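You operate a simulated robot arm through the tools that you are given. There is no shell and no other tool.

The job below is to be done with a simulated two-armed robot. You get a single attempt, and the scene is never put back.

Task
Hold the brown box on the top of the small bench steady with one hand and open the flap of the brown box with the other.

It is judged by the outcome, as a careful person would: the job done as asked, and still so three seconds after it is handed in. It fails if anything else is knocked over, pushed out of place, dropped, spilled or broken.

Robot
Two 7-joint arms with two-finger parallel grippers on one trunk, on a base that moves. Base frame: it is fixed to the floor where the robot stands at the start and does not move with it; the origin is under the middle of the robot, x ahead of it, y to its left, z up; the surface under the hand at the start is at about z = 0.78. Units: m, rad, N and s.
The left shoulder is at the start at [0.05, 0.177, 1.179], the right one opposite. With the tool pointing down near the work surface each hand reaches from about 0.1 to 0.68 m from the robot's upright axis, wherever it stands, measured 20 degrees to its own side. Places, roughly: flap of the brown box [0.5, 0.1, 0.9]. Payload 3.43 kg a hand.
The TCP of each hand is the grasp point between the finger pads, 0.034 m short of the fingertips. In the tool frame z runs along the fingers and y along their closing line. Largest opening 0.128 m; finger width 0.024, thickness 0.012; the body of the gripper, 0.048 by 0.13 m, starts 0.096 m behind the TCP.
Orientation is that of the tool frame in the base frame, as a unit quaternion [x, y, z, w]. With the fingers straight down and closing along the base's y, the tool's x points along the base's -x, its y along +y and its z along -z.

Tools
- The arms move only by the tool apply_moves. It takes "left_commands", "right_commands" or both (then of equal length, played together; a hand with none holds still); each is a list of rows, each a list of 3 entries, a list of its own where there are three numbers: the turn, a rotation vector about the base's x, y, z in rad, then the shift along the base's x, y, z in m, then the closure, from 0 (fully open) to 1 (shut). In form: [[[ax, ay, az], [dx, dy, dz], claw], ...]. A call has 1 to 20 rows; each row is the pose to reach, as a shift and turn from the pose commanded when the call began. A row lasts 0.2 s, in which the tool goes at most 0.05 m and 0.15 rad; a call with a longer step from one row to the next is refused whole, and so is a gripper value outside its range. Where a pose cannot be reached the arm comes as near as it can. A force on the tool above 40 N (or 10 N above the force at the start of the call, whichever is more), or a blocked arm, ends the call early, and 0.2 s more pass. Each finger travels about 0.108 m/s and halts on what it meets, pressing with about 35 N; the grip force reading is that of the motor and also rises with nothing between the fingers. The clock runs only during rows and for 0.2 s after the last one: add rows that repeat a pose to give the fingers time. The reply holds the time, the measured pose of the TCP, the force on the tool along the base axes, the opening and the grip force, in the units named above and with some noise, with the torque about the TCP (base axes, N m) and any sound that the robot's microphone picked up.
- Cameras (640 x 400 px; columns grow to the right, rows downward): "scene" is now at [0.1574, 0.0029, 1.3631]; the picture's right is [0.08, -1.00, 0.00], its down [-0.51, -0.04, -0.86] and it looks along [0.85, 0.07, -0.52] (base axes); focal length 265 px, centre (320, 200). "left" rides on the left gripper at [0.076, 0.011, -0.16] in its tool frame; the picture's right is [-0.15, 0.99, 0.00], its down [-0.88, -0.13, -0.46] and it looks along [-0.45, -0.07, 0.89] (tool axes); focal length 234 px, centre (320, 200). "right" rides on the right gripper at [0.076, -0.011, -0.16] in its tool frame; the picture's right is [0.15, 0.99, 0.00], its down [-0.88, 0.13, -0.46] and it looks along [-0.45, 0.07, 0.89] (tool axes); focal length 234 px, centre (320, 200).
- snapshot(camera): a new picture of that camera. The clock stands still meanwhile.
- move_column(by): slides the trunk up (or, below 0, down) by that many m; the arms and the scene camera ride with it, the base frame stays. It gives what a move gives, with no picture.
- roll_base(legs): drives the robot by 1 to 6 legs, each [ahead, turn to the left] in m and rad, along the robot's own axes; the way and the turn of a leg run together, so that a leg with both is an arc; at most 1.5 m and 3.142 rad a leg. The arms and the cameras ride along, it lands a little off, and it stops where it bumps. It gives what a move gives.
- head_to(pan, tilt): turns the head with the scene camera to pan (to the left, within 1.396 rad either way) and tilt (down, from -0.506 to 1.204), counted from straight ahead of the robot. It gives what a move gives.
- pixel_to_xyz(camera, pixels): there is no depth. For up to 12 entries [column, row, z] of the newest picture of that camera ("zoom" is the newest enlarged one), the place [x, y] in the base frame at which the ray of that pixel passes the height z, good to about 0.002 m, but the place of the scene camera against the robot may be out by one fixed shift of up to 0.018 m in any direction. The clock stands still meanwhile.
- inspect(camera, box): a new picture of the part [left, top, right, bottom] of that camera's present view, enlarged. The clock stands still meanwhile.
- hand_in(): hands the job in; it is judged then, once.

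Leave the grippers open and the arms clear of the work at the hand-in unless told otherwise.

The tools are called as name(argument=value, ...) on one line, values as JSON. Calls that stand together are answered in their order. apply_moves: Moves the arms, as the interface text tells. Its arguments: {"type":"object","properties":{"left_commands":{"type":"array"},"right_commands":{"type":"array"}},"required":[]} The other tools are called the same way: move_column (by) moves the trunk up or down; roll_base (legs) drives the base; head_to (pan, tilt) turns the head that bears the scene camera; snapshot (camera) takes a picture; pixel_to_xyz (camera, pixels) gives the place at which the rays of pixels pass given heights; inspect (camera, box) takes an enlarged picture of a part of a camera's view; hand_in () hands the job in.

At the start:

```text
time: 0.0
left_position: [0.3417, 0.1487, 1.2034]
left_ee_rot: [0.001, 1.0, -0.001, 0.0]
left_contact_force: [-0.2, 0.6, -0.4]
left_wrist_torque: [0.02, -0.01, -0.02]
left_width: 0.1281
left_finger_force: 0.2
right_position: [0.4211, -0.1287, 1.1386]
right_ee_rot: [0.002, 1.0, 0.0, 0.0]
right_contact_force: [-0.6, -0.1, 0.2]
right_wrist_torque: [0.02, 0.03, -0.01]
right_width: 0.1279
right_finger_force: 0.0
trunk travel left (down, up): [-0.35, 0.051]
robot x, y, heading: [0.0003, 0.0005, 0.004]
head pan, tilt (commanded): [0.077, 0.541]
```

scene: 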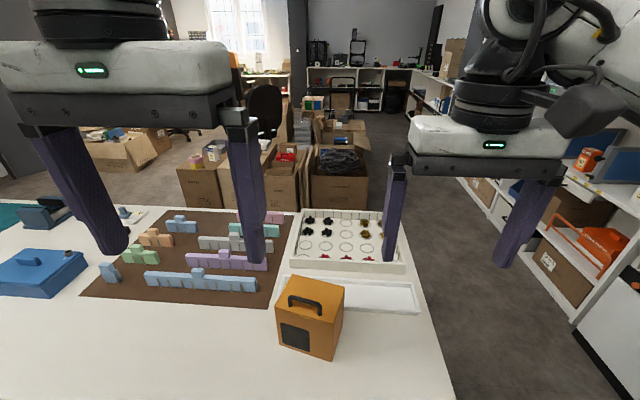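
right: 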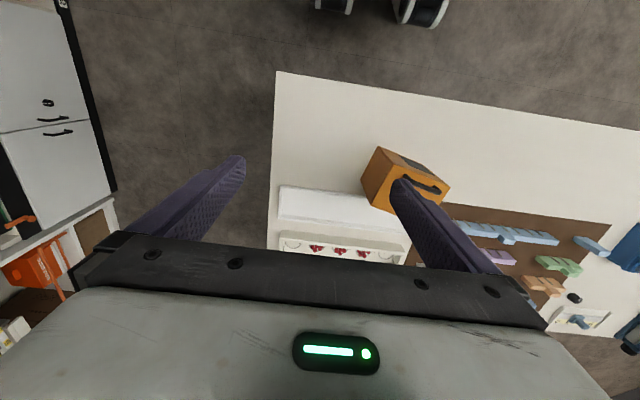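
left: 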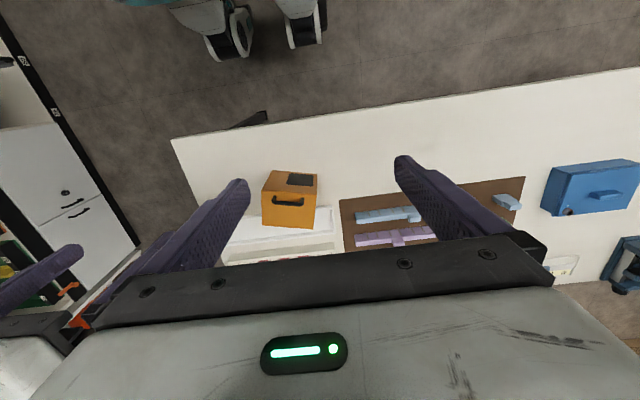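

I see an orange-brown box with a black handle near scene pixel (310, 315), and other items on the white table. I'll enlarge that part of the scene view and take fresh pictures before moving anything.

inspect(camera="scene", box=[240, 250, 400, 370])

inspect(camera="left", box=[220, 140, 380, 260])

inspect(camera="right", box=[320, 120, 480, 240])

```text
3.33 times, centred on (320, 310) of scene
```

zoom: 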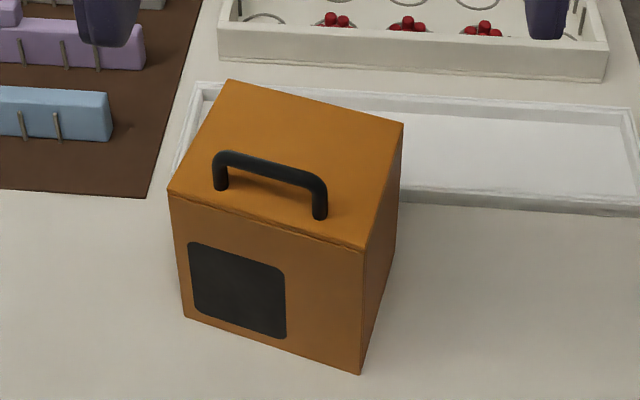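

```text
3.33 times, centred on (300, 200) of left
```

zoom: 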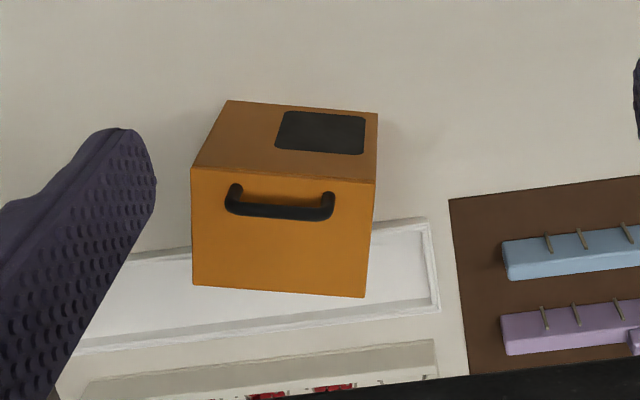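

```text
3.33 times, centred on (400, 180) of right
```

zoom: 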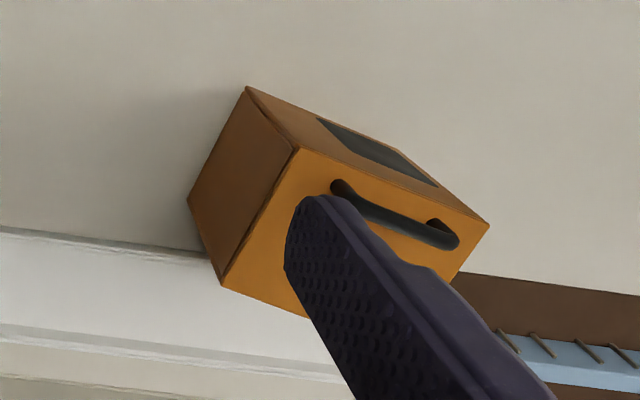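

The top face of the box looks like a hinged lid: its handle is near the edge closest to me, and a seam is visible there. To size the box, I'll trace its corners in the newest enlarged picture, from the right hand camera: near-right top (298,148), far-right top (222,286), bottom corners (248,87) and (187,203), at a few heights.

pixel_to_xyz(camera="zoom", pixels=[[248, 87, 0.78], [187, 203, 0.78], [298, 148, 0.86], [298, 148, 0.88], [298, 148, 0.9], [222, 286, 0.86], [222, 286, 0.88], [222, 286, 0.9], [490, 223, 0.88], [490, 223, 0.9], [340, 185, 0.9], [450, 240, 0.9]])

inspect(camera="left", box=[220, 140, 380, 240])

```text
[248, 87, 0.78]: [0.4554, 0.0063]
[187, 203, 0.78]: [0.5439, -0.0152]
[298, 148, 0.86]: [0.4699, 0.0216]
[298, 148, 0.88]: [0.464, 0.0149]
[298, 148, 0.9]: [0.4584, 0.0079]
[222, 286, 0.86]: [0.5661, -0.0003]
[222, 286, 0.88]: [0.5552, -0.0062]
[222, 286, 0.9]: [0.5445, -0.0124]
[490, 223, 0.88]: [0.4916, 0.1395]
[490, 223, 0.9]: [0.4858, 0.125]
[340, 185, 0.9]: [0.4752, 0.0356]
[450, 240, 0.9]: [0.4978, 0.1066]
```

```text
4.00 times, centred on (300, 190) of left
```

zoom: 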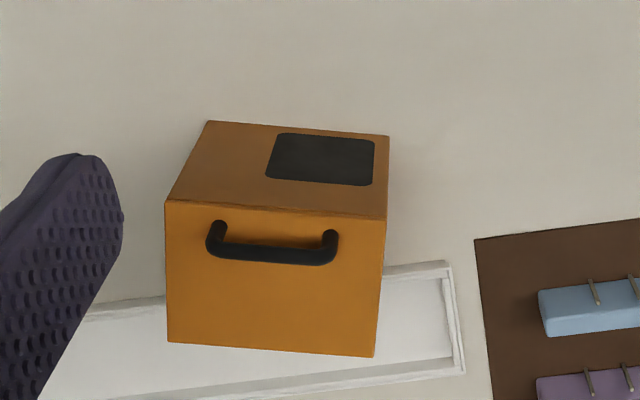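

The right-hand rays put the box top near z = 0.905, and the box is turned about 13° clockwise. Now I'll cross-check with the left camera's enlarged picture, using top corners (165,199), (386,219), (375,356), (168,342), bottom corners (209,121), (388,136), and the handle bar ends.

pixel_to_xyz(camera="zoom", pixels=[[209, 121, 0.78], [388, 136, 0.78], [165, 199, 0.905], [386, 219, 0.905], [375, 356, 0.905], [168, 342, 0.905], [221, 225, 0.905], [331, 235, 0.905], [214, 252, 0.93], [330, 258, 0.93], [452, 264, 0.79], [465, 372, 0.79]])

inspect(camera="scene", box=[270, 265, 350, 315])

```text
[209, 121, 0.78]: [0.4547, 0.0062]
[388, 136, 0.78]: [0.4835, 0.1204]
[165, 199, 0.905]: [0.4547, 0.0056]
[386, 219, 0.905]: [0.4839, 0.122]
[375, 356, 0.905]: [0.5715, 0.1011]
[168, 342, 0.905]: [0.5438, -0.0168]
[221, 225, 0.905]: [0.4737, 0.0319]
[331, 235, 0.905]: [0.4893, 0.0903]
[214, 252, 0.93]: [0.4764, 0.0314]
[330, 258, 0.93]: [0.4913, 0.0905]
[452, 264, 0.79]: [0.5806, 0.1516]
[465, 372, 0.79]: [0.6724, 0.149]
```

```text
8.00 times, centred on (310, 290) of scene
```

zoom: 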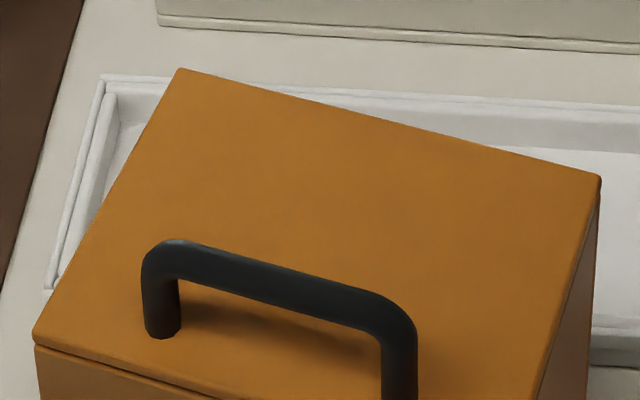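

Both hand cameras agree on the box: the top corners are about (0.455,0.006), (0.484,0.122), (0.572,0.101) and (0.544,-0.017), at z 0.905. So it is 0.119 wide, 0.09 deep and 0.125 high. Next I need the handle bar's height, so I'll intersect its middle from both hand cameras: left (288,203.5) and right (422.5,186.6). I'll also trace the tray's near edge.

pixel_to_xyz(camera="left", pixels=[[288, 203.5, 0.915], [288, 203.5, 0.925], [288, 203.5, 0.935], [288, 203.5, 0.945], [261, 214, 0.79], [246, 217, 0.79], [261, 214, 0.8]])

pixel_to_xyz(camera="right", pixels=[[422.5, 186.6, 0.915], [422.5, 186.6, 0.925], [422.5, 186.6, 0.935], [422.5, 186.6, 0.945], [360, 197, 0.79], [285, 186, 0.79], [280, 217, 0.79]])

pixel_to_xyz(camera="zoom", pixels=[[36, 343, 0.905], [180, 68, 0.905], [600, 177, 0.905], [164, 335, 0.905], [170, 240, 0.935], [400, 312, 0.935], [285, 270, 0.935]])

```text
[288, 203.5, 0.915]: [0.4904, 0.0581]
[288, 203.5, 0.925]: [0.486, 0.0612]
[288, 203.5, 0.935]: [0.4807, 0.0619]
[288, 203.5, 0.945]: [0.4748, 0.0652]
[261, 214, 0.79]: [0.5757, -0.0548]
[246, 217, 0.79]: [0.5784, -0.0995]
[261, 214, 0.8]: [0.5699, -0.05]
```

```text
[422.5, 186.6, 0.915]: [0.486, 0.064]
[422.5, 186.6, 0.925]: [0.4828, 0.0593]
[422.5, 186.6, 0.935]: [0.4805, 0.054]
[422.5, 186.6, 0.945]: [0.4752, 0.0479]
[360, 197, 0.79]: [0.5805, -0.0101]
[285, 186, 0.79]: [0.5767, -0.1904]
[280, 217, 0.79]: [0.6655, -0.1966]
```

```text
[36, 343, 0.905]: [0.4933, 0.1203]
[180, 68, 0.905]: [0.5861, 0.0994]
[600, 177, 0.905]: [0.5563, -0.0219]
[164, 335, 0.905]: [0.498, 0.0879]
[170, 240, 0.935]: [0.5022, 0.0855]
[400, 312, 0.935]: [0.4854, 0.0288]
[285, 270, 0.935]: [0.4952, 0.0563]
```

The measurements so far:
- **Handle bar:** it sits near z 0.927, about 1.5 cm in from the near edge, so the hinge should be along the far edge.
- **Tray:** its near edge is at about x = 0.577, just behind the box.

My plan has two parts:
- **Right hand:** grip the box body across its near and far faces, coming in from the right at a slant.
- **Left hand:** raise the lid by the handle.

First I'll turn the right hand in place by -1.82 rad about the vertical, high above the table.

apply_moves(right_commands=[[[0, 0, -0.14], [0, 0, 0], 0], [[0, 0, -0.28], [0, -0.01, 0], 0], [[0, 0, -0.42], [0, -0.02, 0], 0], [[0, 0, -0.56], [0, -0.03, 0], 0], [[0, 0, -0.7], [0, -0.04, 0], 0], [[0, 0, -0.84], [0, -0.05, 0], 0], [[0, 0, -0.98], [0, -0.05, 0], 0], [[0, 0, -1.12], [0, -0.05, 0], 0], [[0, 0, -1.26], [0, -0.05, 0], 0], [[0, 0, -1.4], [0, -0.05, 0], 0], [[0, 0, -1.54], [0, -0.05, 0], 0], [[0, 0, -1.68], [0, -0.05, 0], 0], [[0, 0, -1.82], [0, -0.05, 0], 0], [[0, 0, -1.82], [0, -0.05, 0], 0]])

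```text
time: 3.0
left_position: [0.3415, 0.1493, 1.2035]
left_ee_rot: [0.002, 1.0, -0.001, 0.0]
left_contact_force: [-0.2, -0.6, -0.4]
left_wrist_torque: [0.0, 0.02, 0.0]
left_width: 0.1279
left_finger_force: 0.0
right_position: [0.4208, -0.1799, 1.1391]
right_ee_rot: [0.791, 0.611, 0.0, 0.0]
right_contact_force: [0.6, 0.1, -0.9]
right_wrist_torque: [-0.03, -0.03, 0.0]
right_width: 0.1278
right_finger_force: 0.0
trunk travel left (down, up): [-0.35, 0.051]
robot x, y, heading: [-0.0023, 0.0005, 0.001]
head pan, tilt (commanded): [0.077, 0.541]
```

The yaw went as commanded. Now I'll tilt the right hand by 0.87 rad about the box's forward axis, so the fingers point left and down about 40° below level. I'll lower it slightly, still well clear to the right of the box.

apply_moves(right_commands=[[[0.1405, -0.0355, 0], [0.008, 0, -0.01], 0], [[0.281, -0.071, 0], [0.016, 0, -0.02], 0], [[0.4215, -0.1065, 0], [0.024, 0, -0.03], 0], [[0.562, -0.142, 0], [0.032, 0.005, -0.045], 0], [[0.7025, -0.1775, 0], [0.04, 0.01, -0.06], 0], [[0.846, -0.214, 0], [0.045, 0.02, -0.08], 0], [[0.846, -0.214, 0], [0.05, 0.03, -0.1], 0], [[0.846, -0.214, 0], [0.05, 0.03, -0.1], 0]])

snapshot(camera="right")

snapshot(camera="scene")

```text
time: 4.8
left_position: [0.3415, 0.1496, 1.2033]
left_ee_rot: [0.002, 1.0, -0.001, 0.0]
left_contact_force: [0.0, 0.1, 0.4]
left_wrist_torque: [-0.03, 0.01, 0.02]
left_width: 0.1278
left_finger_force: 0.2
right_position: [0.4705, -0.1503, 1.0395]
right_ee_rot: [0.717, 0.554, 0.334, -0.26]
right_contact_force: [0.4, 0.5, 0.1]
right_wrist_torque: [0.03, -0.02, 0.03]
right_width: 0.1279
right_finger_force: 0.0
trunk travel left (down, up): [-0.35, 0.051]
robot x, y, heading: [-0.0011, 0.0014, -0.005]
head pan, tilt (commanded): [0.077, 0.541]
```

```text
taken
```

right: 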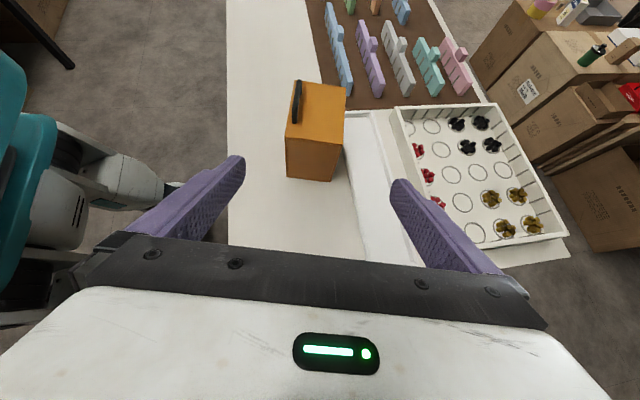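

```text
taken
```

scene: 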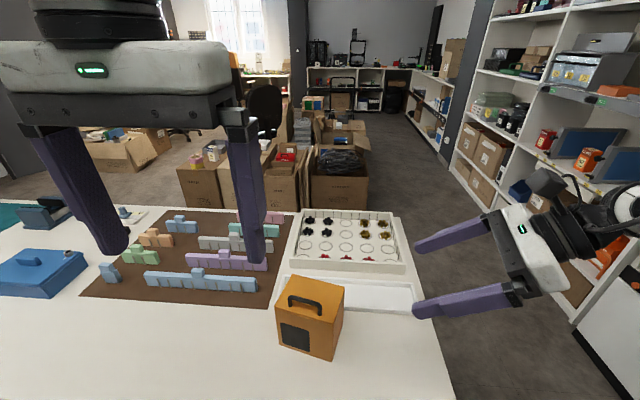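

The right hand tracked well, and the box now sits between its fingers in its own view. I'll enlarge the box there to refine its corners.

inspect(camera="right", box=[236, 70, 396, 190])

```text
3.33 times, centred on (316, 130) of right
```

zoom: 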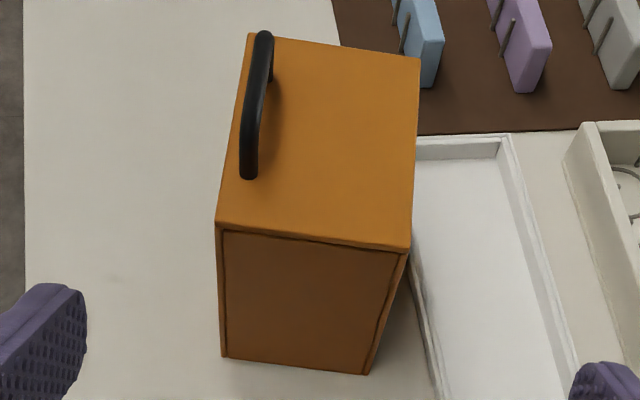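

In this view the lid is a thin slab on top, with the handle along the near edge. I'll trace corners (216,222), (409,248), (420,60), (252,36), bottoms (222,356), (367,374), and handle ends (248,172), (265,36), plus the tray rim, to refine the grip point.

pixel_to_xyz(camera="zoom", pixels=[[216, 222, 0.905], [409, 248, 0.905], [420, 60, 0.905], [249, 35, 0.905], [222, 356, 0.78], [367, 374, 0.78], [248, 172, 0.93], [265, 36, 0.93], [219, 228, 0.898], [407, 256, 0.898], [412, 140, 0.79], [445, 395, 0.79]])

```text
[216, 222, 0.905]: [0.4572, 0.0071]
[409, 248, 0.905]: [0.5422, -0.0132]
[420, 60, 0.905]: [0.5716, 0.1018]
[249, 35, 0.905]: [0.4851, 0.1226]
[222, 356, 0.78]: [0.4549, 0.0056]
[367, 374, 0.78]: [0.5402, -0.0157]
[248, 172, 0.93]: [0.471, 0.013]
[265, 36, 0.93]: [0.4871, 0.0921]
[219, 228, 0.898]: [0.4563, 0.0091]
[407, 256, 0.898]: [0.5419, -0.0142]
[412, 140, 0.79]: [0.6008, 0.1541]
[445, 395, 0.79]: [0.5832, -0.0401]
```

All three views agree on the box. The target grip TCP is about (0.504, 0.017, 0.850), fingers straddling the near and far faces, tips above the tray rim and upper edges below the lid. I'll move the right hand along its finger line to about 5 cm short of that and check the picture.

apply_moves(right_commands=[[[0, 0, 0], [0.003, 0.023, -0.035], 0.06], [[0, 0, 0], [0.006, 0.046, -0.07], 0.06], [[0, 0, 0], [0.009, 0.069, -0.105], 0.06], [[0, 0, 0], [0.014, 0.091, -0.124], 0.06], [[0, 0, 0], [0.019, 0.113, -0.143], 0.06], [[0, 0, 0], [0.0237, 0.129, -0.157], 0.06], [[0, 0, 0], [0.0237, 0.129, -0.157], 0.06]])

snapshot(camera="right")

inspect(camera="scene", box=[240, 230, 480, 380])

```text
time: 6.4
left_position: [0.3408, 0.1498, 1.2047]
left_ee_rot: [0.002, 1.0, -0.001, 0.0]
left_contact_force: [-0.2, -0.2, -0.7]
left_wrist_torque: [0.0, 0.01, -0.02]
left_width: 0.1279
left_finger_force: 0.1
right_position: [0.4951, -0.0215, 0.8808]
right_ee_rot: [0.717, 0.555, 0.333, -0.261]
right_contact_force: [-0.4, -0.1, -0.1]
right_wrist_torque: [-0.03, -0.01, -0.02]
right_width: 0.1203
right_finger_force: 0.1
trunk travel left (down, up): [-0.35, 0.051]
robot x, y, heading: [0.0004, -0.0006, -0.001]
head pan, tilt (commanded): [0.077, 0.541]
```

```text
taken
```

right: 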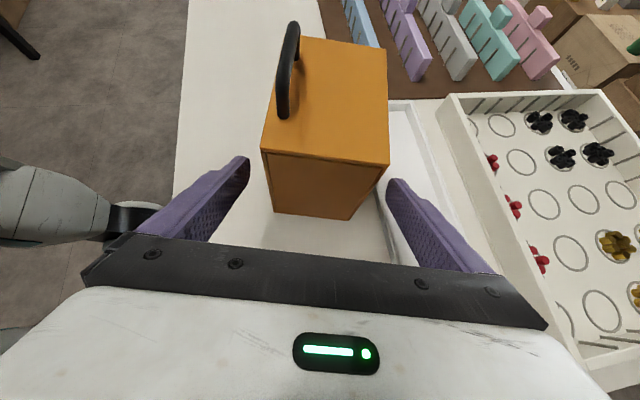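

```text
2.67 times, centred on (360, 305) of scene
```

zoom: 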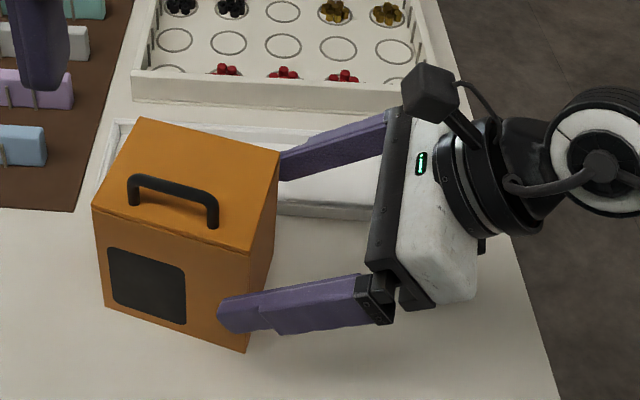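

The box is centred between the right fingers, with the lid clear above them. I'll advance the last 5 cm along the finger line, then close part way to about 0.095 m to check centring before gripping.

apply_moves(right_commands=[[[0, 0, 0], [0.0024, 0.0093, -0.008], 0.06], [[0, 0, 0], [0.0048, 0.0187, -0.016], 0.06], [[0, 0, 0], [0.0072, 0.028, -0.024], 0.06], [[0, 0, 0], [0.0096, 0.0373, -0.032], 0.06], [[0, 0, 0], [0.0096, 0.0373, -0.032], 0.15], [[0, 0, 0], [0.0096, 0.0373, -0.032], 0.25], [[0, 0, 0], [0.0096, 0.0373, -0.032], 0.25]])

snapshot(camera="right")

inspect(camera="scene", box=[240, 230, 480, 380])

```text
time: 8.0
left_position: [0.3418, 0.1492, 1.2031]
left_ee_rot: [0.002, 1.0, -0.001, 0.0]
left_contact_force: [0.1, 0.1, -0.2]
left_wrist_torque: [-0.01, -0.02, 0.0]
left_width: 0.1282
left_finger_force: 0.0
right_position: [0.5048, 0.0166, 0.8503]
right_ee_rot: [0.717, 0.555, 0.332, -0.261]
right_contact_force: [-0.1, -0.4, 0.2]
right_wrist_torque: [-0.03, 0.03, -0.01]
right_width: 0.0961
right_finger_force: 0.0
trunk travel left (down, up): [-0.35, 0.051]
robot x, y, heading: [-0.0003, -0.0019, -0.002]
head pan, tilt (commanded): [0.077, 0.541]
```

```text
taken
```

right: 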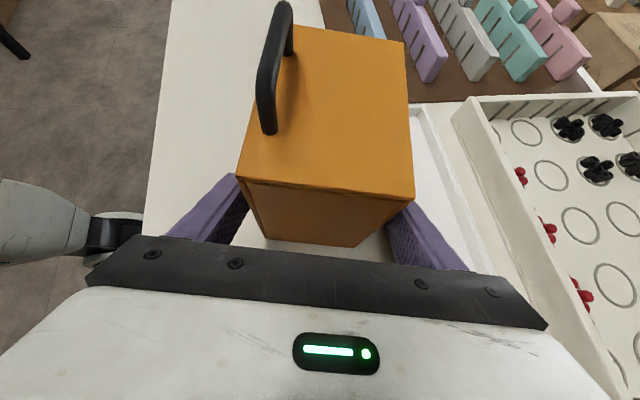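

```text
2.67 times, centred on (360, 305) of scene
```

zoom: 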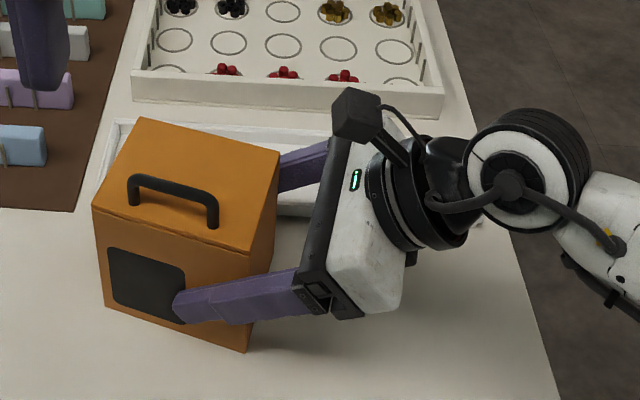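

The box hasn't moved, no force reads, and the opening is 0.096 m. Now I'll close the right gripper gently onto the box, in small steps.

apply_moves(right_commands=[[[0, 0, 0], [0, 0, 0], 0.28], [[0, 0, 0], [0, 0, 0], 0.3], [[0, 0, 0], [0, 0, 0], 0.32], [[0, 0, 0], [0, 0, 0], 0.34], [[0, 0, 0], [0, 0, 0], 0.4], [[0, 0, 0], [0, 0, 0], 0.4]])

snapshot(camera="right")

inspect(camera="scene", box=[240, 230, 480, 380])

```text
time: 9.4
left_position: [0.3421, 0.1488, 1.2038]
left_ee_rot: [0.002, 1.0, -0.001, 0.0]
left_contact_force: [-0.5, -0.3, 0.7]
left_wrist_torque: [0.0, -0.04, 0.0]
left_width: 0.1283
left_finger_force: 0.1
right_position: [0.5039, 0.0168, 0.8497]
right_ee_rot: [0.717, 0.555, 0.333, -0.26]
right_contact_force: [-0.6, -0.1, 1.0]
right_wrist_torque: [0.13, 0.06, 0.05]
right_width: 0.0897
right_finger_force: 34.6
trunk travel left (down, up): [-0.35, 0.051]
robot x, y, heading: [-0.003, -0.0003, -0.003]
head pan, tilt (commanded): [0.077, 0.541]
```

```text
taken
```

right: 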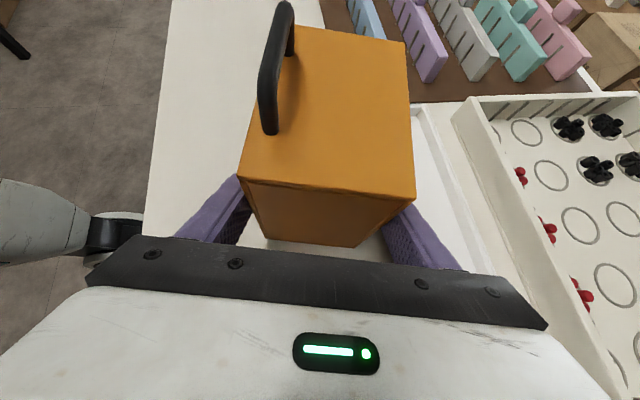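

```text
2.67 times, centred on (360, 305) of scene
```

zoom: 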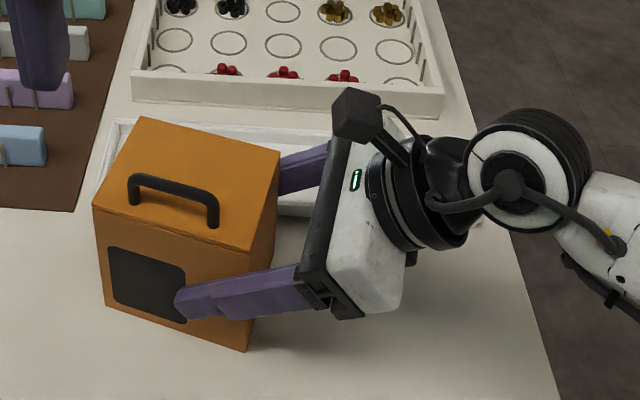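

The right hand now holds the box: opening 0.0897 m, grip 34.6 N, and the box hasn't shifted. Next I'll turn the left hand by -1.82 rad about the vertical, staying high, so its fingers will close across the handle bar.

apply_moves(left_commands=[[[0, 0, -0.14], [0, 0, 0], 0], [[0, 0, -0.28], [0, 0, 0], 0], [[0, 0, -0.42], [0, 0, 0], 0], [[0, 0, -0.56], [0, 0, 0], 0], [[0, 0, -0.7], [0, 0, 0], 0], [[0, 0, -0.84], [0, 0, 0], 0], [[0, 0, -0.98], [0, 0, 0], 0], [[0, 0, -1.12], [0, 0, 0], 0], [[0, 0, -1.26], [0, 0, 0], 0], [[0, 0, -1.4], [0, 0, 0], 0], [[0, 0, -1.54], [0, 0, 0], 0], [[0, 0, -1.68], [0, 0, 0], 0], [[0, 0, -1.815], [0, 0, 0], 0], [[0, 0, -1.815], [0, 0, 0], 0]])

snapshot(camera="scene")

snapshot(camera="left")

```text
time: 12.4
left_position: [0.3419, 0.1502, 1.2027]
left_ee_rot: [0.789, 0.614, -0.001, -0.001]
left_contact_force: [0.1, 0.0, 1.0]
left_wrist_torque: [0.04, -0.01, 0.03]
left_width: 0.128
left_finger_force: 0.1
right_position: [0.5031, 0.0155, 0.8499]
right_ee_rot: [0.716, 0.555, 0.333, -0.261]
right_contact_force: [0.9, -0.7, 1.8]
right_wrist_torque: [-0.01, -0.11, 0.02]
right_width: 0.0893
right_finger_force: 35.1
trunk travel left (down, up): [-0.35, 0.051]
robot x, y, heading: [0.0003, 0.0001, -0.0]
head pan, tilt (commanded): [0.077, 0.541]
```

```text
taken
```

scene: 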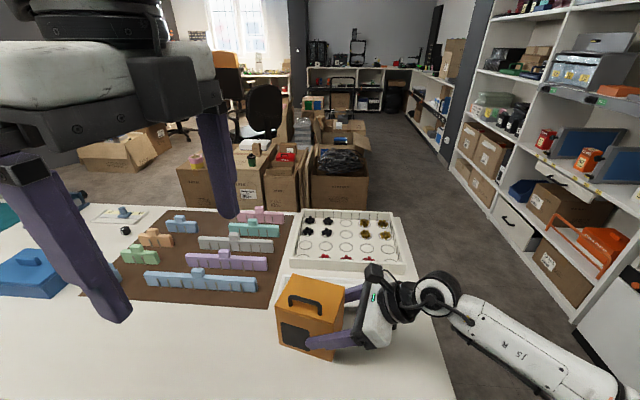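

```text
taken
```

left: 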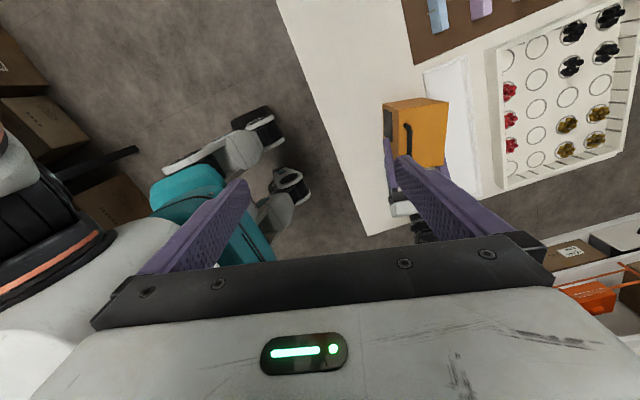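

The left yaw is right. Now I'll move the left hand above the handle, to TCP about (0.4825, 0.061, 1.06). That keeps the fingertips about 10 cm above the handle, so I can look closer.

apply_moves(left_commands=[[[0, 0, 0], [0.023, -0.0147, -0.02], 0.3], [[0, 0, 0], [0.047, -0.0293, -0.045], 0.3], [[0, 0, 0], [0.07, -0.044, -0.07], 0.3], [[0, 0, 0], [0.094, -0.0587, -0.095], 0.4], [[0, 0, 0], [0.117, -0.0733, -0.12], 0.5], [[0, 0, 0], [0.1408, -0.088, -0.143], 0.5], [[0, 0, 0], [0.1408, -0.088, -0.143], 0.5]])

snapshot(camera="left")

snapshot(camera="scene")

snapshot(camera="right")

```text
time: 14.0
left_position: [0.4821, 0.0608, 1.0608]
left_ee_rot: [0.789, 0.614, 0.0, 0.0]
left_contact_force: [0.5, 0.1, -0.3]
left_wrist_torque: [-0.01, 0.02, -0.01]
left_width: 0.0639
left_finger_force: 0.1
right_position: [0.5054, 0.0158, 0.8505]
right_ee_rot: [0.717, 0.555, 0.334, -0.26]
right_contact_force: [0.3, -0.4, 1.3]
right_wrist_torque: [0.0, -0.09, -0.01]
right_width: 0.0897
right_finger_force: 35.5
trunk travel left (down, up): [-0.35, 0.051]
robot x, y, heading: [0.0007, -0.0026, -0.002]
head pan, tilt (commanded): [0.077, 0.541]
```

```text
taken
```

left: 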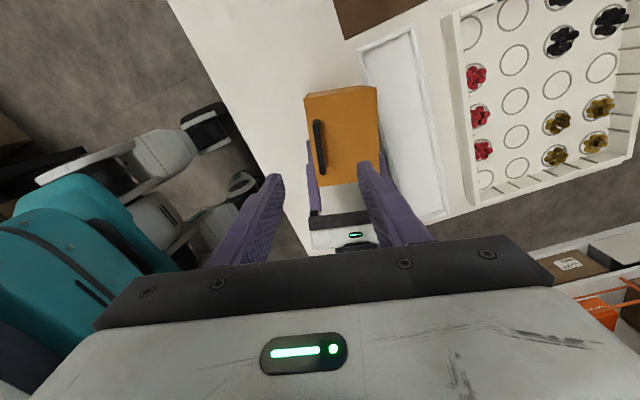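

```text
taken
```

scene: 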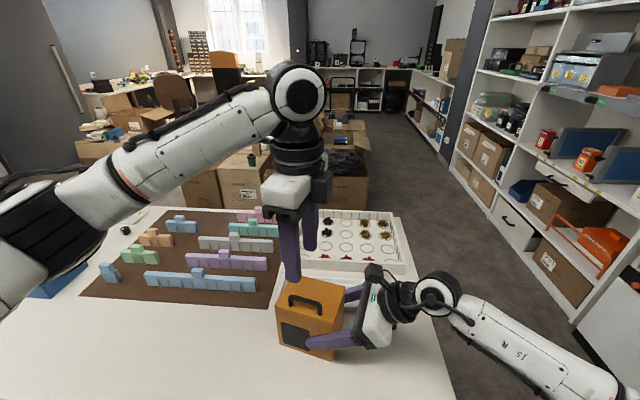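

```text
taken
```

right: 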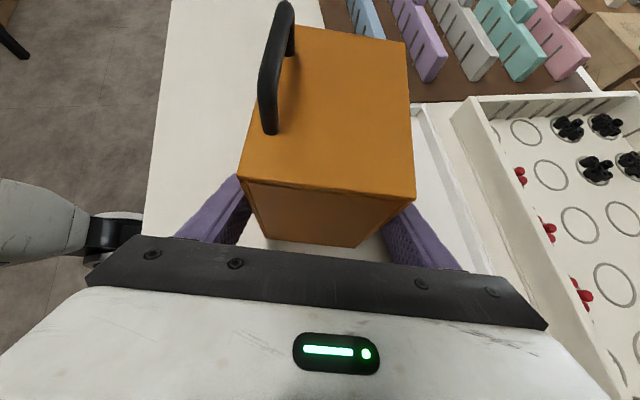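

Both hands are well placed. The left camera shows the lid and handle at about (320,146). I'll enlarge it and locate the bar exactly.

inspect(camera="left", box=[270, 85, 414, 175])

inspect(camera="right", box=[230, 0, 326, 60])

```text
4.44 times, centred on (342, 130) of left
```

zoom: 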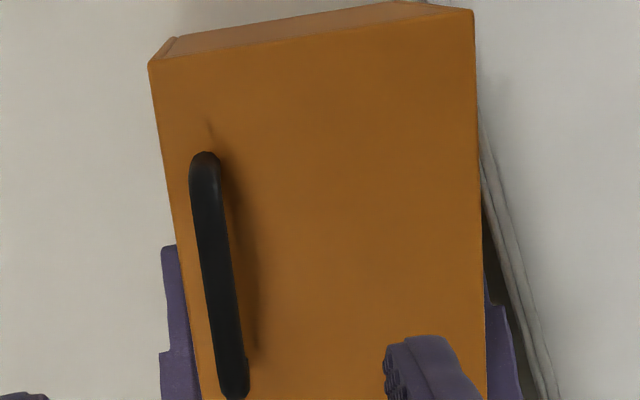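

```text
6.67 times, centred on (278, 30) of right
```

zoom: 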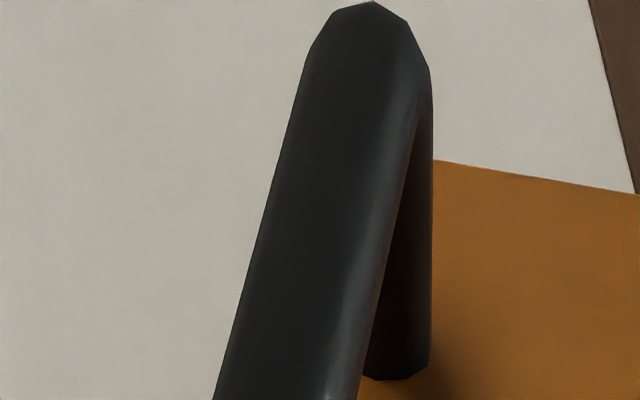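

I'll trace the bar in the full left picture, with ends (315.9,119.4) and (322.6,174.3) and middle (319,146.9), at heights around 0.93, along with the lid corners as a check. For height I'll also trace the left post's base and top in the right picture.

pixel_to_xyz(camera="left", pixels=[[315.9, 119.4, 0.93], [322.6, 174.3, 0.93], [319, 146.9, 0.93], [319, 146.9, 0.94], [303.75, 99.6, 0.905], [376.4, 87.3, 0.905], [316.3, 125, 0.935], [321.5, 168, 0.935]])

pixel_to_xyz(camera="right", pixels=[[290, 56.2, 0.905], [285.5, 0.8, 0.925], [285.5, 0.8, 0.93], [285.5, 0.8, 0.935], [285.5, 0.8, 0.94], [271, 135, 0.905], [268, 128, 0.905], [277, 60, 0.93], [277, 60, 0.935]])

```text
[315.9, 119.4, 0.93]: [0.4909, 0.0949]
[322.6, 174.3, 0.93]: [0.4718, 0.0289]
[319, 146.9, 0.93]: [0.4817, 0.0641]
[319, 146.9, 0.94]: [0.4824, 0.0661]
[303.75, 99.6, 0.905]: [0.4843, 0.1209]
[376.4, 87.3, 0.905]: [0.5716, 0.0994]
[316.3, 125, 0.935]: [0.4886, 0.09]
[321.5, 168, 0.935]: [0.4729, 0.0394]
```

```text
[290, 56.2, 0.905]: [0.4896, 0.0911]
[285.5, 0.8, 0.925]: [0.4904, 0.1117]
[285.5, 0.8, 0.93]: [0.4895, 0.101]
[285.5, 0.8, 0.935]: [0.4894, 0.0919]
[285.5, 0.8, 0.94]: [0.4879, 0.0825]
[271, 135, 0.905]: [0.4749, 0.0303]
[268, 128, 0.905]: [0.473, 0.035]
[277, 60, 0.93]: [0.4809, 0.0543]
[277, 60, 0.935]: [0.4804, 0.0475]
```

The bar is pinned down: its axis is at about (0.482, 0.062, 0.929), top at 0.934, with roughly 1.9 cm of clear gap below. I'll lower the left hand straight down to TCP z 0.951. The fingertips then sit at about 0.917, reaching 12 mm below the bar axis but clear of the lid.

apply_moves(left_commands=[[[0, 0, 0], [0, 0.0013, -0.03], 0.5], [[0, 0, 0], [-0.0005, 0.0013, -0.06], 0.5], [[0, 0, 0], [-0.0005, 0.0013, -0.085], 0.55], [[0, 0, 0], [-0.0005, 0.0013, -0.1], 0.6], [[0, 0, 0], [-0.0005, 0.0013, -0.109], 0.6], [[0, 0, 0], [-0.0005, 0.0013, -0.109], 0.65], [[0, 0, 0], [-0.0005, 0.0013, -0.109], 0.65]])

inspect(camera="scene", box=[250, 240, 378, 320])

snapshot(camera="right")

snapshot(camera="left")

```text
time: 15.6
left_position: [0.4825, 0.0628, 0.9519]
left_ee_rot: [0.789, 0.614, 0.0, 0.0]
left_contact_force: [0.1, -0.2, -0.4]
left_wrist_torque: [0.0, 0.02, -0.01]
left_width: 0.0448
left_finger_force: 0.1
right_position: [0.5039, 0.0159, 0.8514]
right_ee_rot: [0.717, 0.555, 0.333, -0.26]
right_contact_force: [0.8, -0.2, 2.5]
right_wrist_torque: [-0.06, -0.11, 0.02]
right_width: 0.0897
right_finger_force: 34.7
trunk travel left (down, up): [-0.35, 0.051]
robot x, y, heading: [0.0003, -0.0024, -0.002]
head pan, tilt (commanded): [0.077, 0.541]
```

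```text
5.00 times, centred on (314, 280) of scene
```

zoom: 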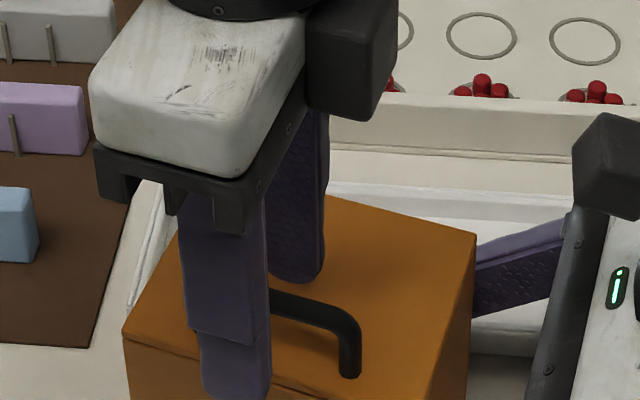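

```text
taken
```

right: 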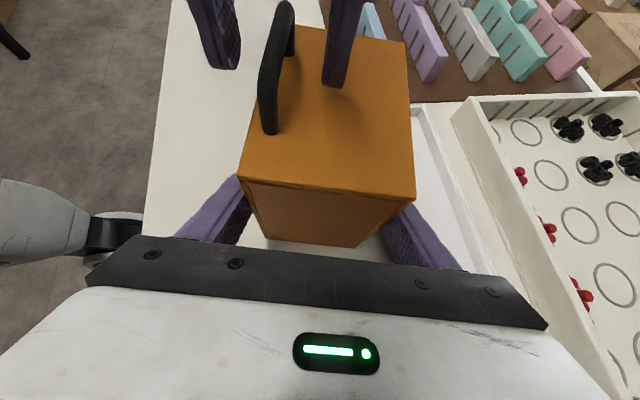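

```text
taken
```

left: 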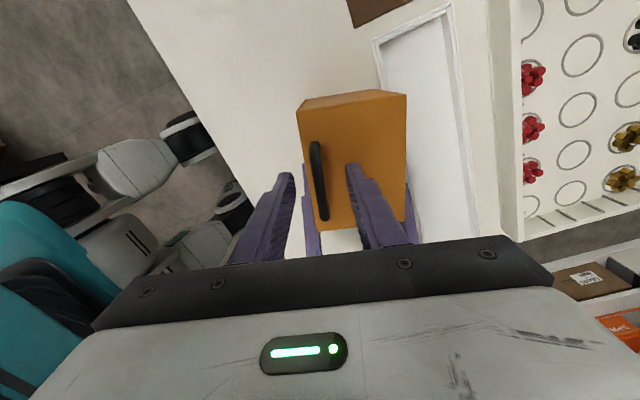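

The bar lies between the left fingers, close to centred: in the right view it is at (277,65), with fingertips at (225,68) and (335,85). I'll close the left gripper gradually on the bar.

apply_moves(left_commands=[[[0, 0, 0], [0, 0, 0], 0.72], [[0, 0, 0], [0, 0, 0], 0.78], [[0, 0, 0], [0, 0, 0], 0.83], [[0, 0, 0], [0, 0, 0], 0.87], [[0, 0, 0], [0, 0, 0], 0.9], [[0, 0, 0], [0, 0, 0], 0.95], [[0, 0, 0], [0, 0, 0], 1.0], [[0, 0, 0], [0, 0, 0], 1.0]])

inspect(camera="scene", box=[250, 240, 378, 320])

snapshot(camera="right")

```text
time: 17.4
left_position: [0.4823, 0.0617, 0.9509]
left_ee_rot: [0.789, 0.614, -0.001, -0.001]
left_contact_force: [-3.7, 1.6, 0.9]
left_wrist_torque: [0.08, 0.04, -0.04]
left_width: 0.0074
left_finger_force: 34.7
right_position: [0.5043, 0.0159, 0.8503]
right_ee_rot: [0.716, 0.555, 0.333, -0.26]
right_contact_force: [3.3, -0.8, -0.5]
right_wrist_torque: [0.13, 0.14, 0.01]
right_width: 0.0893
right_finger_force: 35.0
trunk travel left (down, up): [-0.35, 0.051]
robot x, y, heading: [-0.0016, 0.0003, 0.001]
head pan, tilt (commanded): [0.077, 0.541]
```

```text
5.00 times, centred on (314, 280) of scene
```

zoom: 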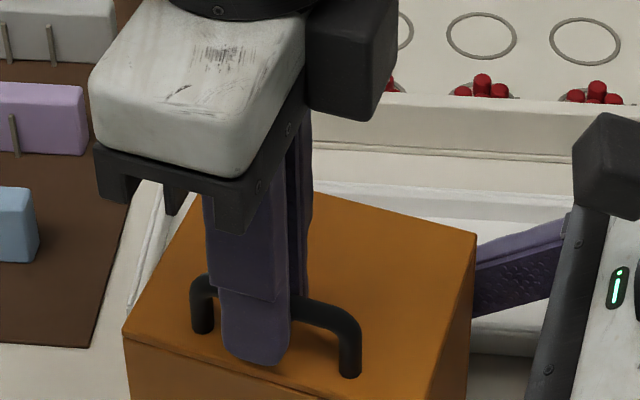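

```text
taken
```

right: 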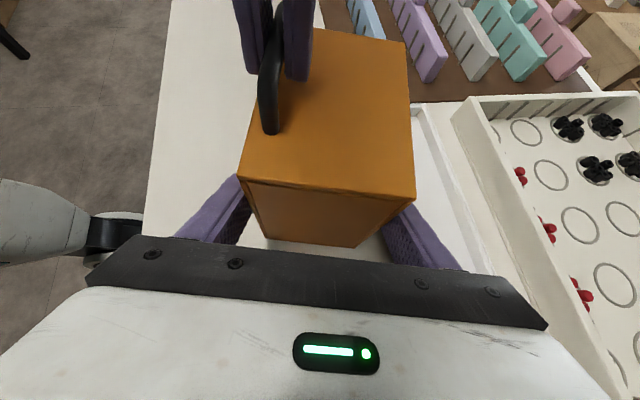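

The bar is gripped, at an opening of 0.0074 m and 34.7 N, with only small side forces. I'll start raising the lid along an arc about the far top edge, the first 10° in small steps, and read the forces.

apply_moves(left_commands=[[[0, 0, 0], [0.0013, -0.0003, 0.0033], 1.0], [[0, 0, 0], [0.0027, -0.0007, 0.0066], 1.0], [[0, 0, 0], [0.0043, -0.0011, 0.0098], 1.0], [[0, 0, 0], [0.006, -0.0015, 0.0129], 1.0], [[0, 0, 0], [0.006, -0.0015, 0.0129], 1.0]])

inspect(camera="scene", box=[250, 240, 410, 340])

snapshot(camera="right")

```text
time: 18.6
left_position: [0.4884, 0.0604, 0.9641]
left_ee_rot: [0.788, 0.616, 0.0, 0.0]
left_contact_force: [-1.4, 0.9, 1.4]
left_wrist_torque: [0.05, 0.04, -0.06]
left_width: 0.0075
left_finger_force: 35.3
right_position: [0.5055, 0.0159, 0.8509]
right_ee_rot: [0.717, 0.554, 0.334, -0.26]
right_contact_force: [2.9, -0.7, 0.0]
right_wrist_torque: [0.07, -0.01, -0.01]
right_width: 0.0895
right_finger_force: 34.7
trunk travel left (down, up): [-0.35, 0.051]
robot x, y, heading: [-0.0017, 0.0011, -0.001]
head pan, tilt (commanded): [0.077, 0.541]
```

```text
4.00 times, centred on (330, 290) of scene
```

zoom: 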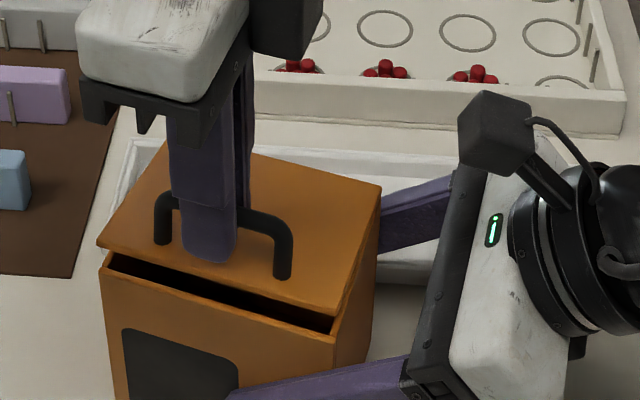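

```text
taken
```

right: 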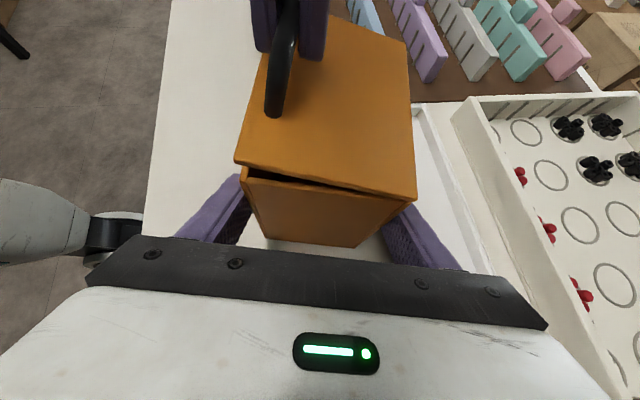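

The lid is lifting cleanly, with a dark gap showing under its near edge. The hinge is at the far edge and the forces stay under 3 N. I'll continue the arc to about 40°.

apply_moves(left_commands=[[[0, 0, 0], [0.0038, -0.0009, 0.006], 1.0], [[0, 0, 0], [0.0081, -0.002, 0.0117], 1.0], [[0, 0, 0], [0.0128, -0.0032, 0.0169], 1.0], [[0, 0, 0], [0.018, -0.0045, 0.0217], 1.0], [[0, 0, 0], [0.0236, -0.0059, 0.026], 1.0], [[0, 0, 0], [0.0295, -0.0074, 0.0298], 1.0], [[0, 0, 0], [0.0295, -0.0074, 0.0298], 1.0]])

inspect(camera="scene", box=[250, 240, 410, 340])

snapshot(camera="right")

```text
time: 20.2
left_position: [0.5182, 0.0553, 0.9944]
left_ee_rot: [0.789, 0.615, -0.001, 0.0]
left_contact_force: [-0.6, 2.7, 2.1]
left_wrist_torque: [0.03, 0.04, -0.05]
left_width: 0.0074
left_finger_force: 34.9
right_position: [0.5035, 0.0162, 0.8497]
right_ee_rot: [0.717, 0.555, 0.333, -0.26]
right_contact_force: [1.6, -1.8, 1.6]
right_wrist_torque: [0.21, -0.06, 0.06]
right_width: 0.0895
right_finger_force: 34.9
trunk travel left (down, up): [-0.35, 0.051]
robot x, y, heading: [0.0012, 0.0015, -0.001]
head pan, tilt (commanded): [0.077, 0.541]
```

```text
4.00 times, centred on (330, 290) of scene
```

zoom: 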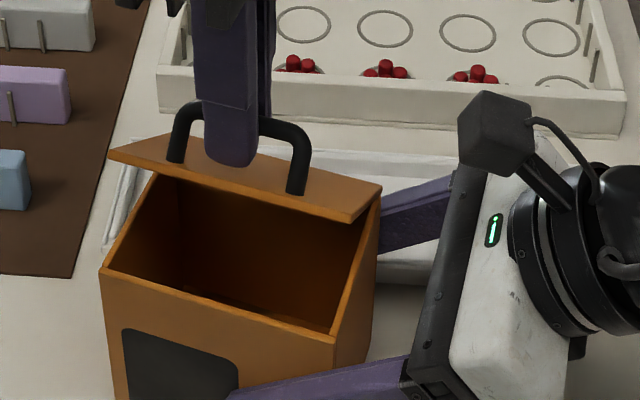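

```text
taken
```

right: 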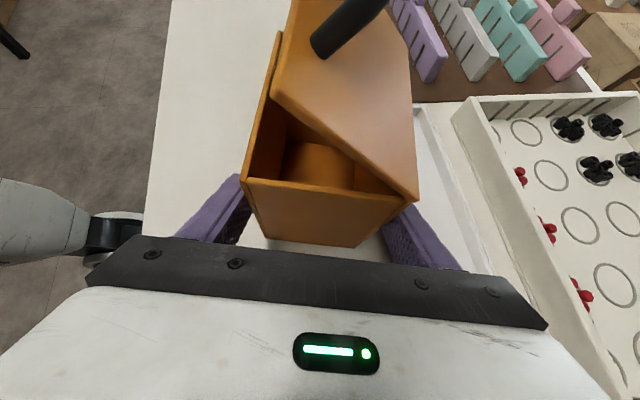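

The lid is about 40° open and the inside of the box shows. The box is steady and forces are still low. I'll continue the arc to about 75°.

apply_moves(left_commands=[[[0, 0, 0], [0.0062, -0.0015, 0.0033], 1.0], [[0, 0, 0], [0.0127, -0.0032, 0.0059], 1.0], [[0, 0, 0], [0.0193, -0.0048, 0.008], 1.0], [[0, 0, 0], [0.0262, -0.0065, 0.0095], 1.0], [[0, 0, 0], [0.0331, -0.0083, 0.0104], 1.0], [[0, 0, 0], [0.0401, -0.01, 0.0106], 1.0], [[0, 0, 0], [0.0469, -0.0117, 0.0102], 1.0], [[0, 0, 0], [0.0469, -0.0117, 0.0102], 1.0]])

inspect(camera="scene", box=[250, 240, 410, 340])

snapshot(camera="right")

```text
time: 22.0
left_position: [0.5648, 0.0425, 1.0056]
left_ee_rot: [0.789, 0.614, -0.001, 0.0]
left_contact_force: [-1.0, 0.4, -0.6]
left_wrist_torque: [-0.01, 0.06, -0.06]
left_width: 0.0076
left_finger_force: 34.9
right_position: [0.5037, 0.0165, 0.8499]
right_ee_rot: [0.716, 0.556, 0.332, -0.261]
right_contact_force: [-0.1, -0.4, 0.8]
right_wrist_torque: [-0.15, -0.08, 0.06]
right_width: 0.0895
right_finger_force: 35.2
trunk travel left (down, up): [-0.35, 0.051]
robot x, y, heading: [0.003, 0.0012, -0.002]
head pan, tilt (commanded): [0.077, 0.541]
```

```text
4.00 times, centred on (330, 290) of scene
```

zoom: 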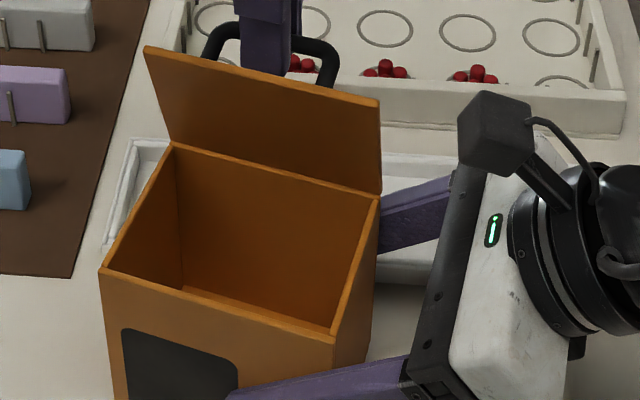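

```text
taken
```

right: 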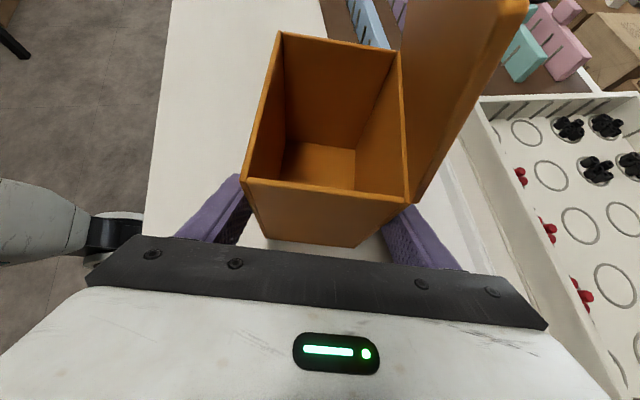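

About 75° open: the box is empty inside, steady, and forces are near zero. I'll continue to about 95°, just past vertical, watching for a hinge stop.

apply_moves(left_commands=[[[0, 0, 0], [0.0069, -0.0017, -0.001], 1.0], [[0, 0, 0], [0.0137, -0.0034, -0.0026], 1.0], [[0, 0, 0], [0.0204, -0.0051, -0.0049], 1.0], [[0, 0, 0], [0.0268, -0.0067, -0.0077], 1.0], [[0, 0, 0], [0.0268, -0.0067, -0.0077], 1.0]])

inspect(camera="scene", box=[250, 240, 410, 340])

snapshot(camera="right")

snapshot(camera="left")

```text
time: 23.2
left_position: [0.5911, 0.0352, 0.9958]
left_ee_rot: [0.789, 0.615, -0.001, 0.0]
left_contact_force: [-1.3, -2.1, 0.2]
left_wrist_torque: [-0.11, 0.08, -0.03]
left_width: 0.0075
left_finger_force: 35.3
right_position: [0.5037, 0.0167, 0.8507]
right_ee_rot: [0.717, 0.555, 0.333, -0.261]
right_contact_force: [2.3, 1.4, 1.2]
right_wrist_torque: [-0.28, -0.03, 0.21]
right_width: 0.0895
right_finger_force: 35.0
trunk travel left (down, up): [-0.35, 0.051]
robot x, y, heading: [-0.0012, -0.0039, -0.002]
head pan, tilt (commanded): [0.077, 0.541]
```

```text
4.00 times, centred on (330, 290) of scene
```

zoom: 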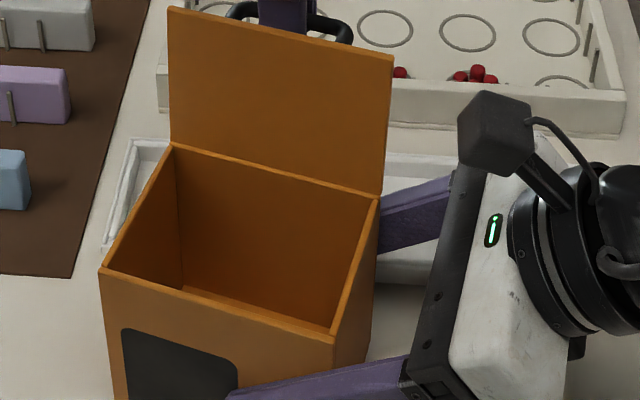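

```text
taken
```

right: 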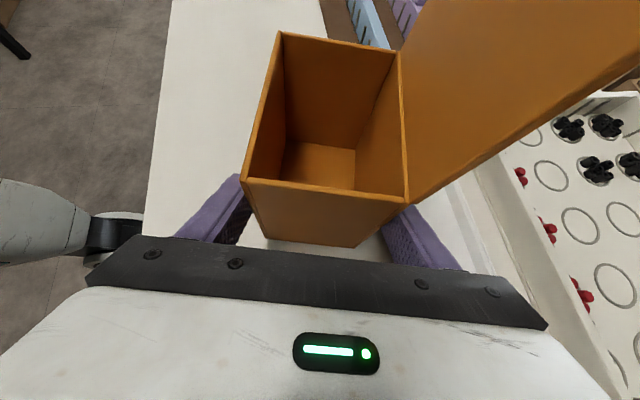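

```text
taken
```

left: 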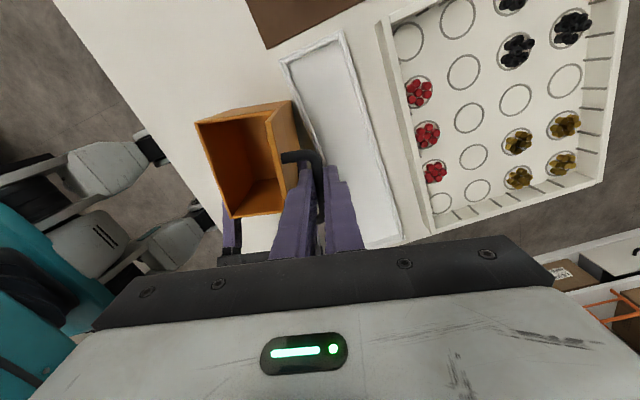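

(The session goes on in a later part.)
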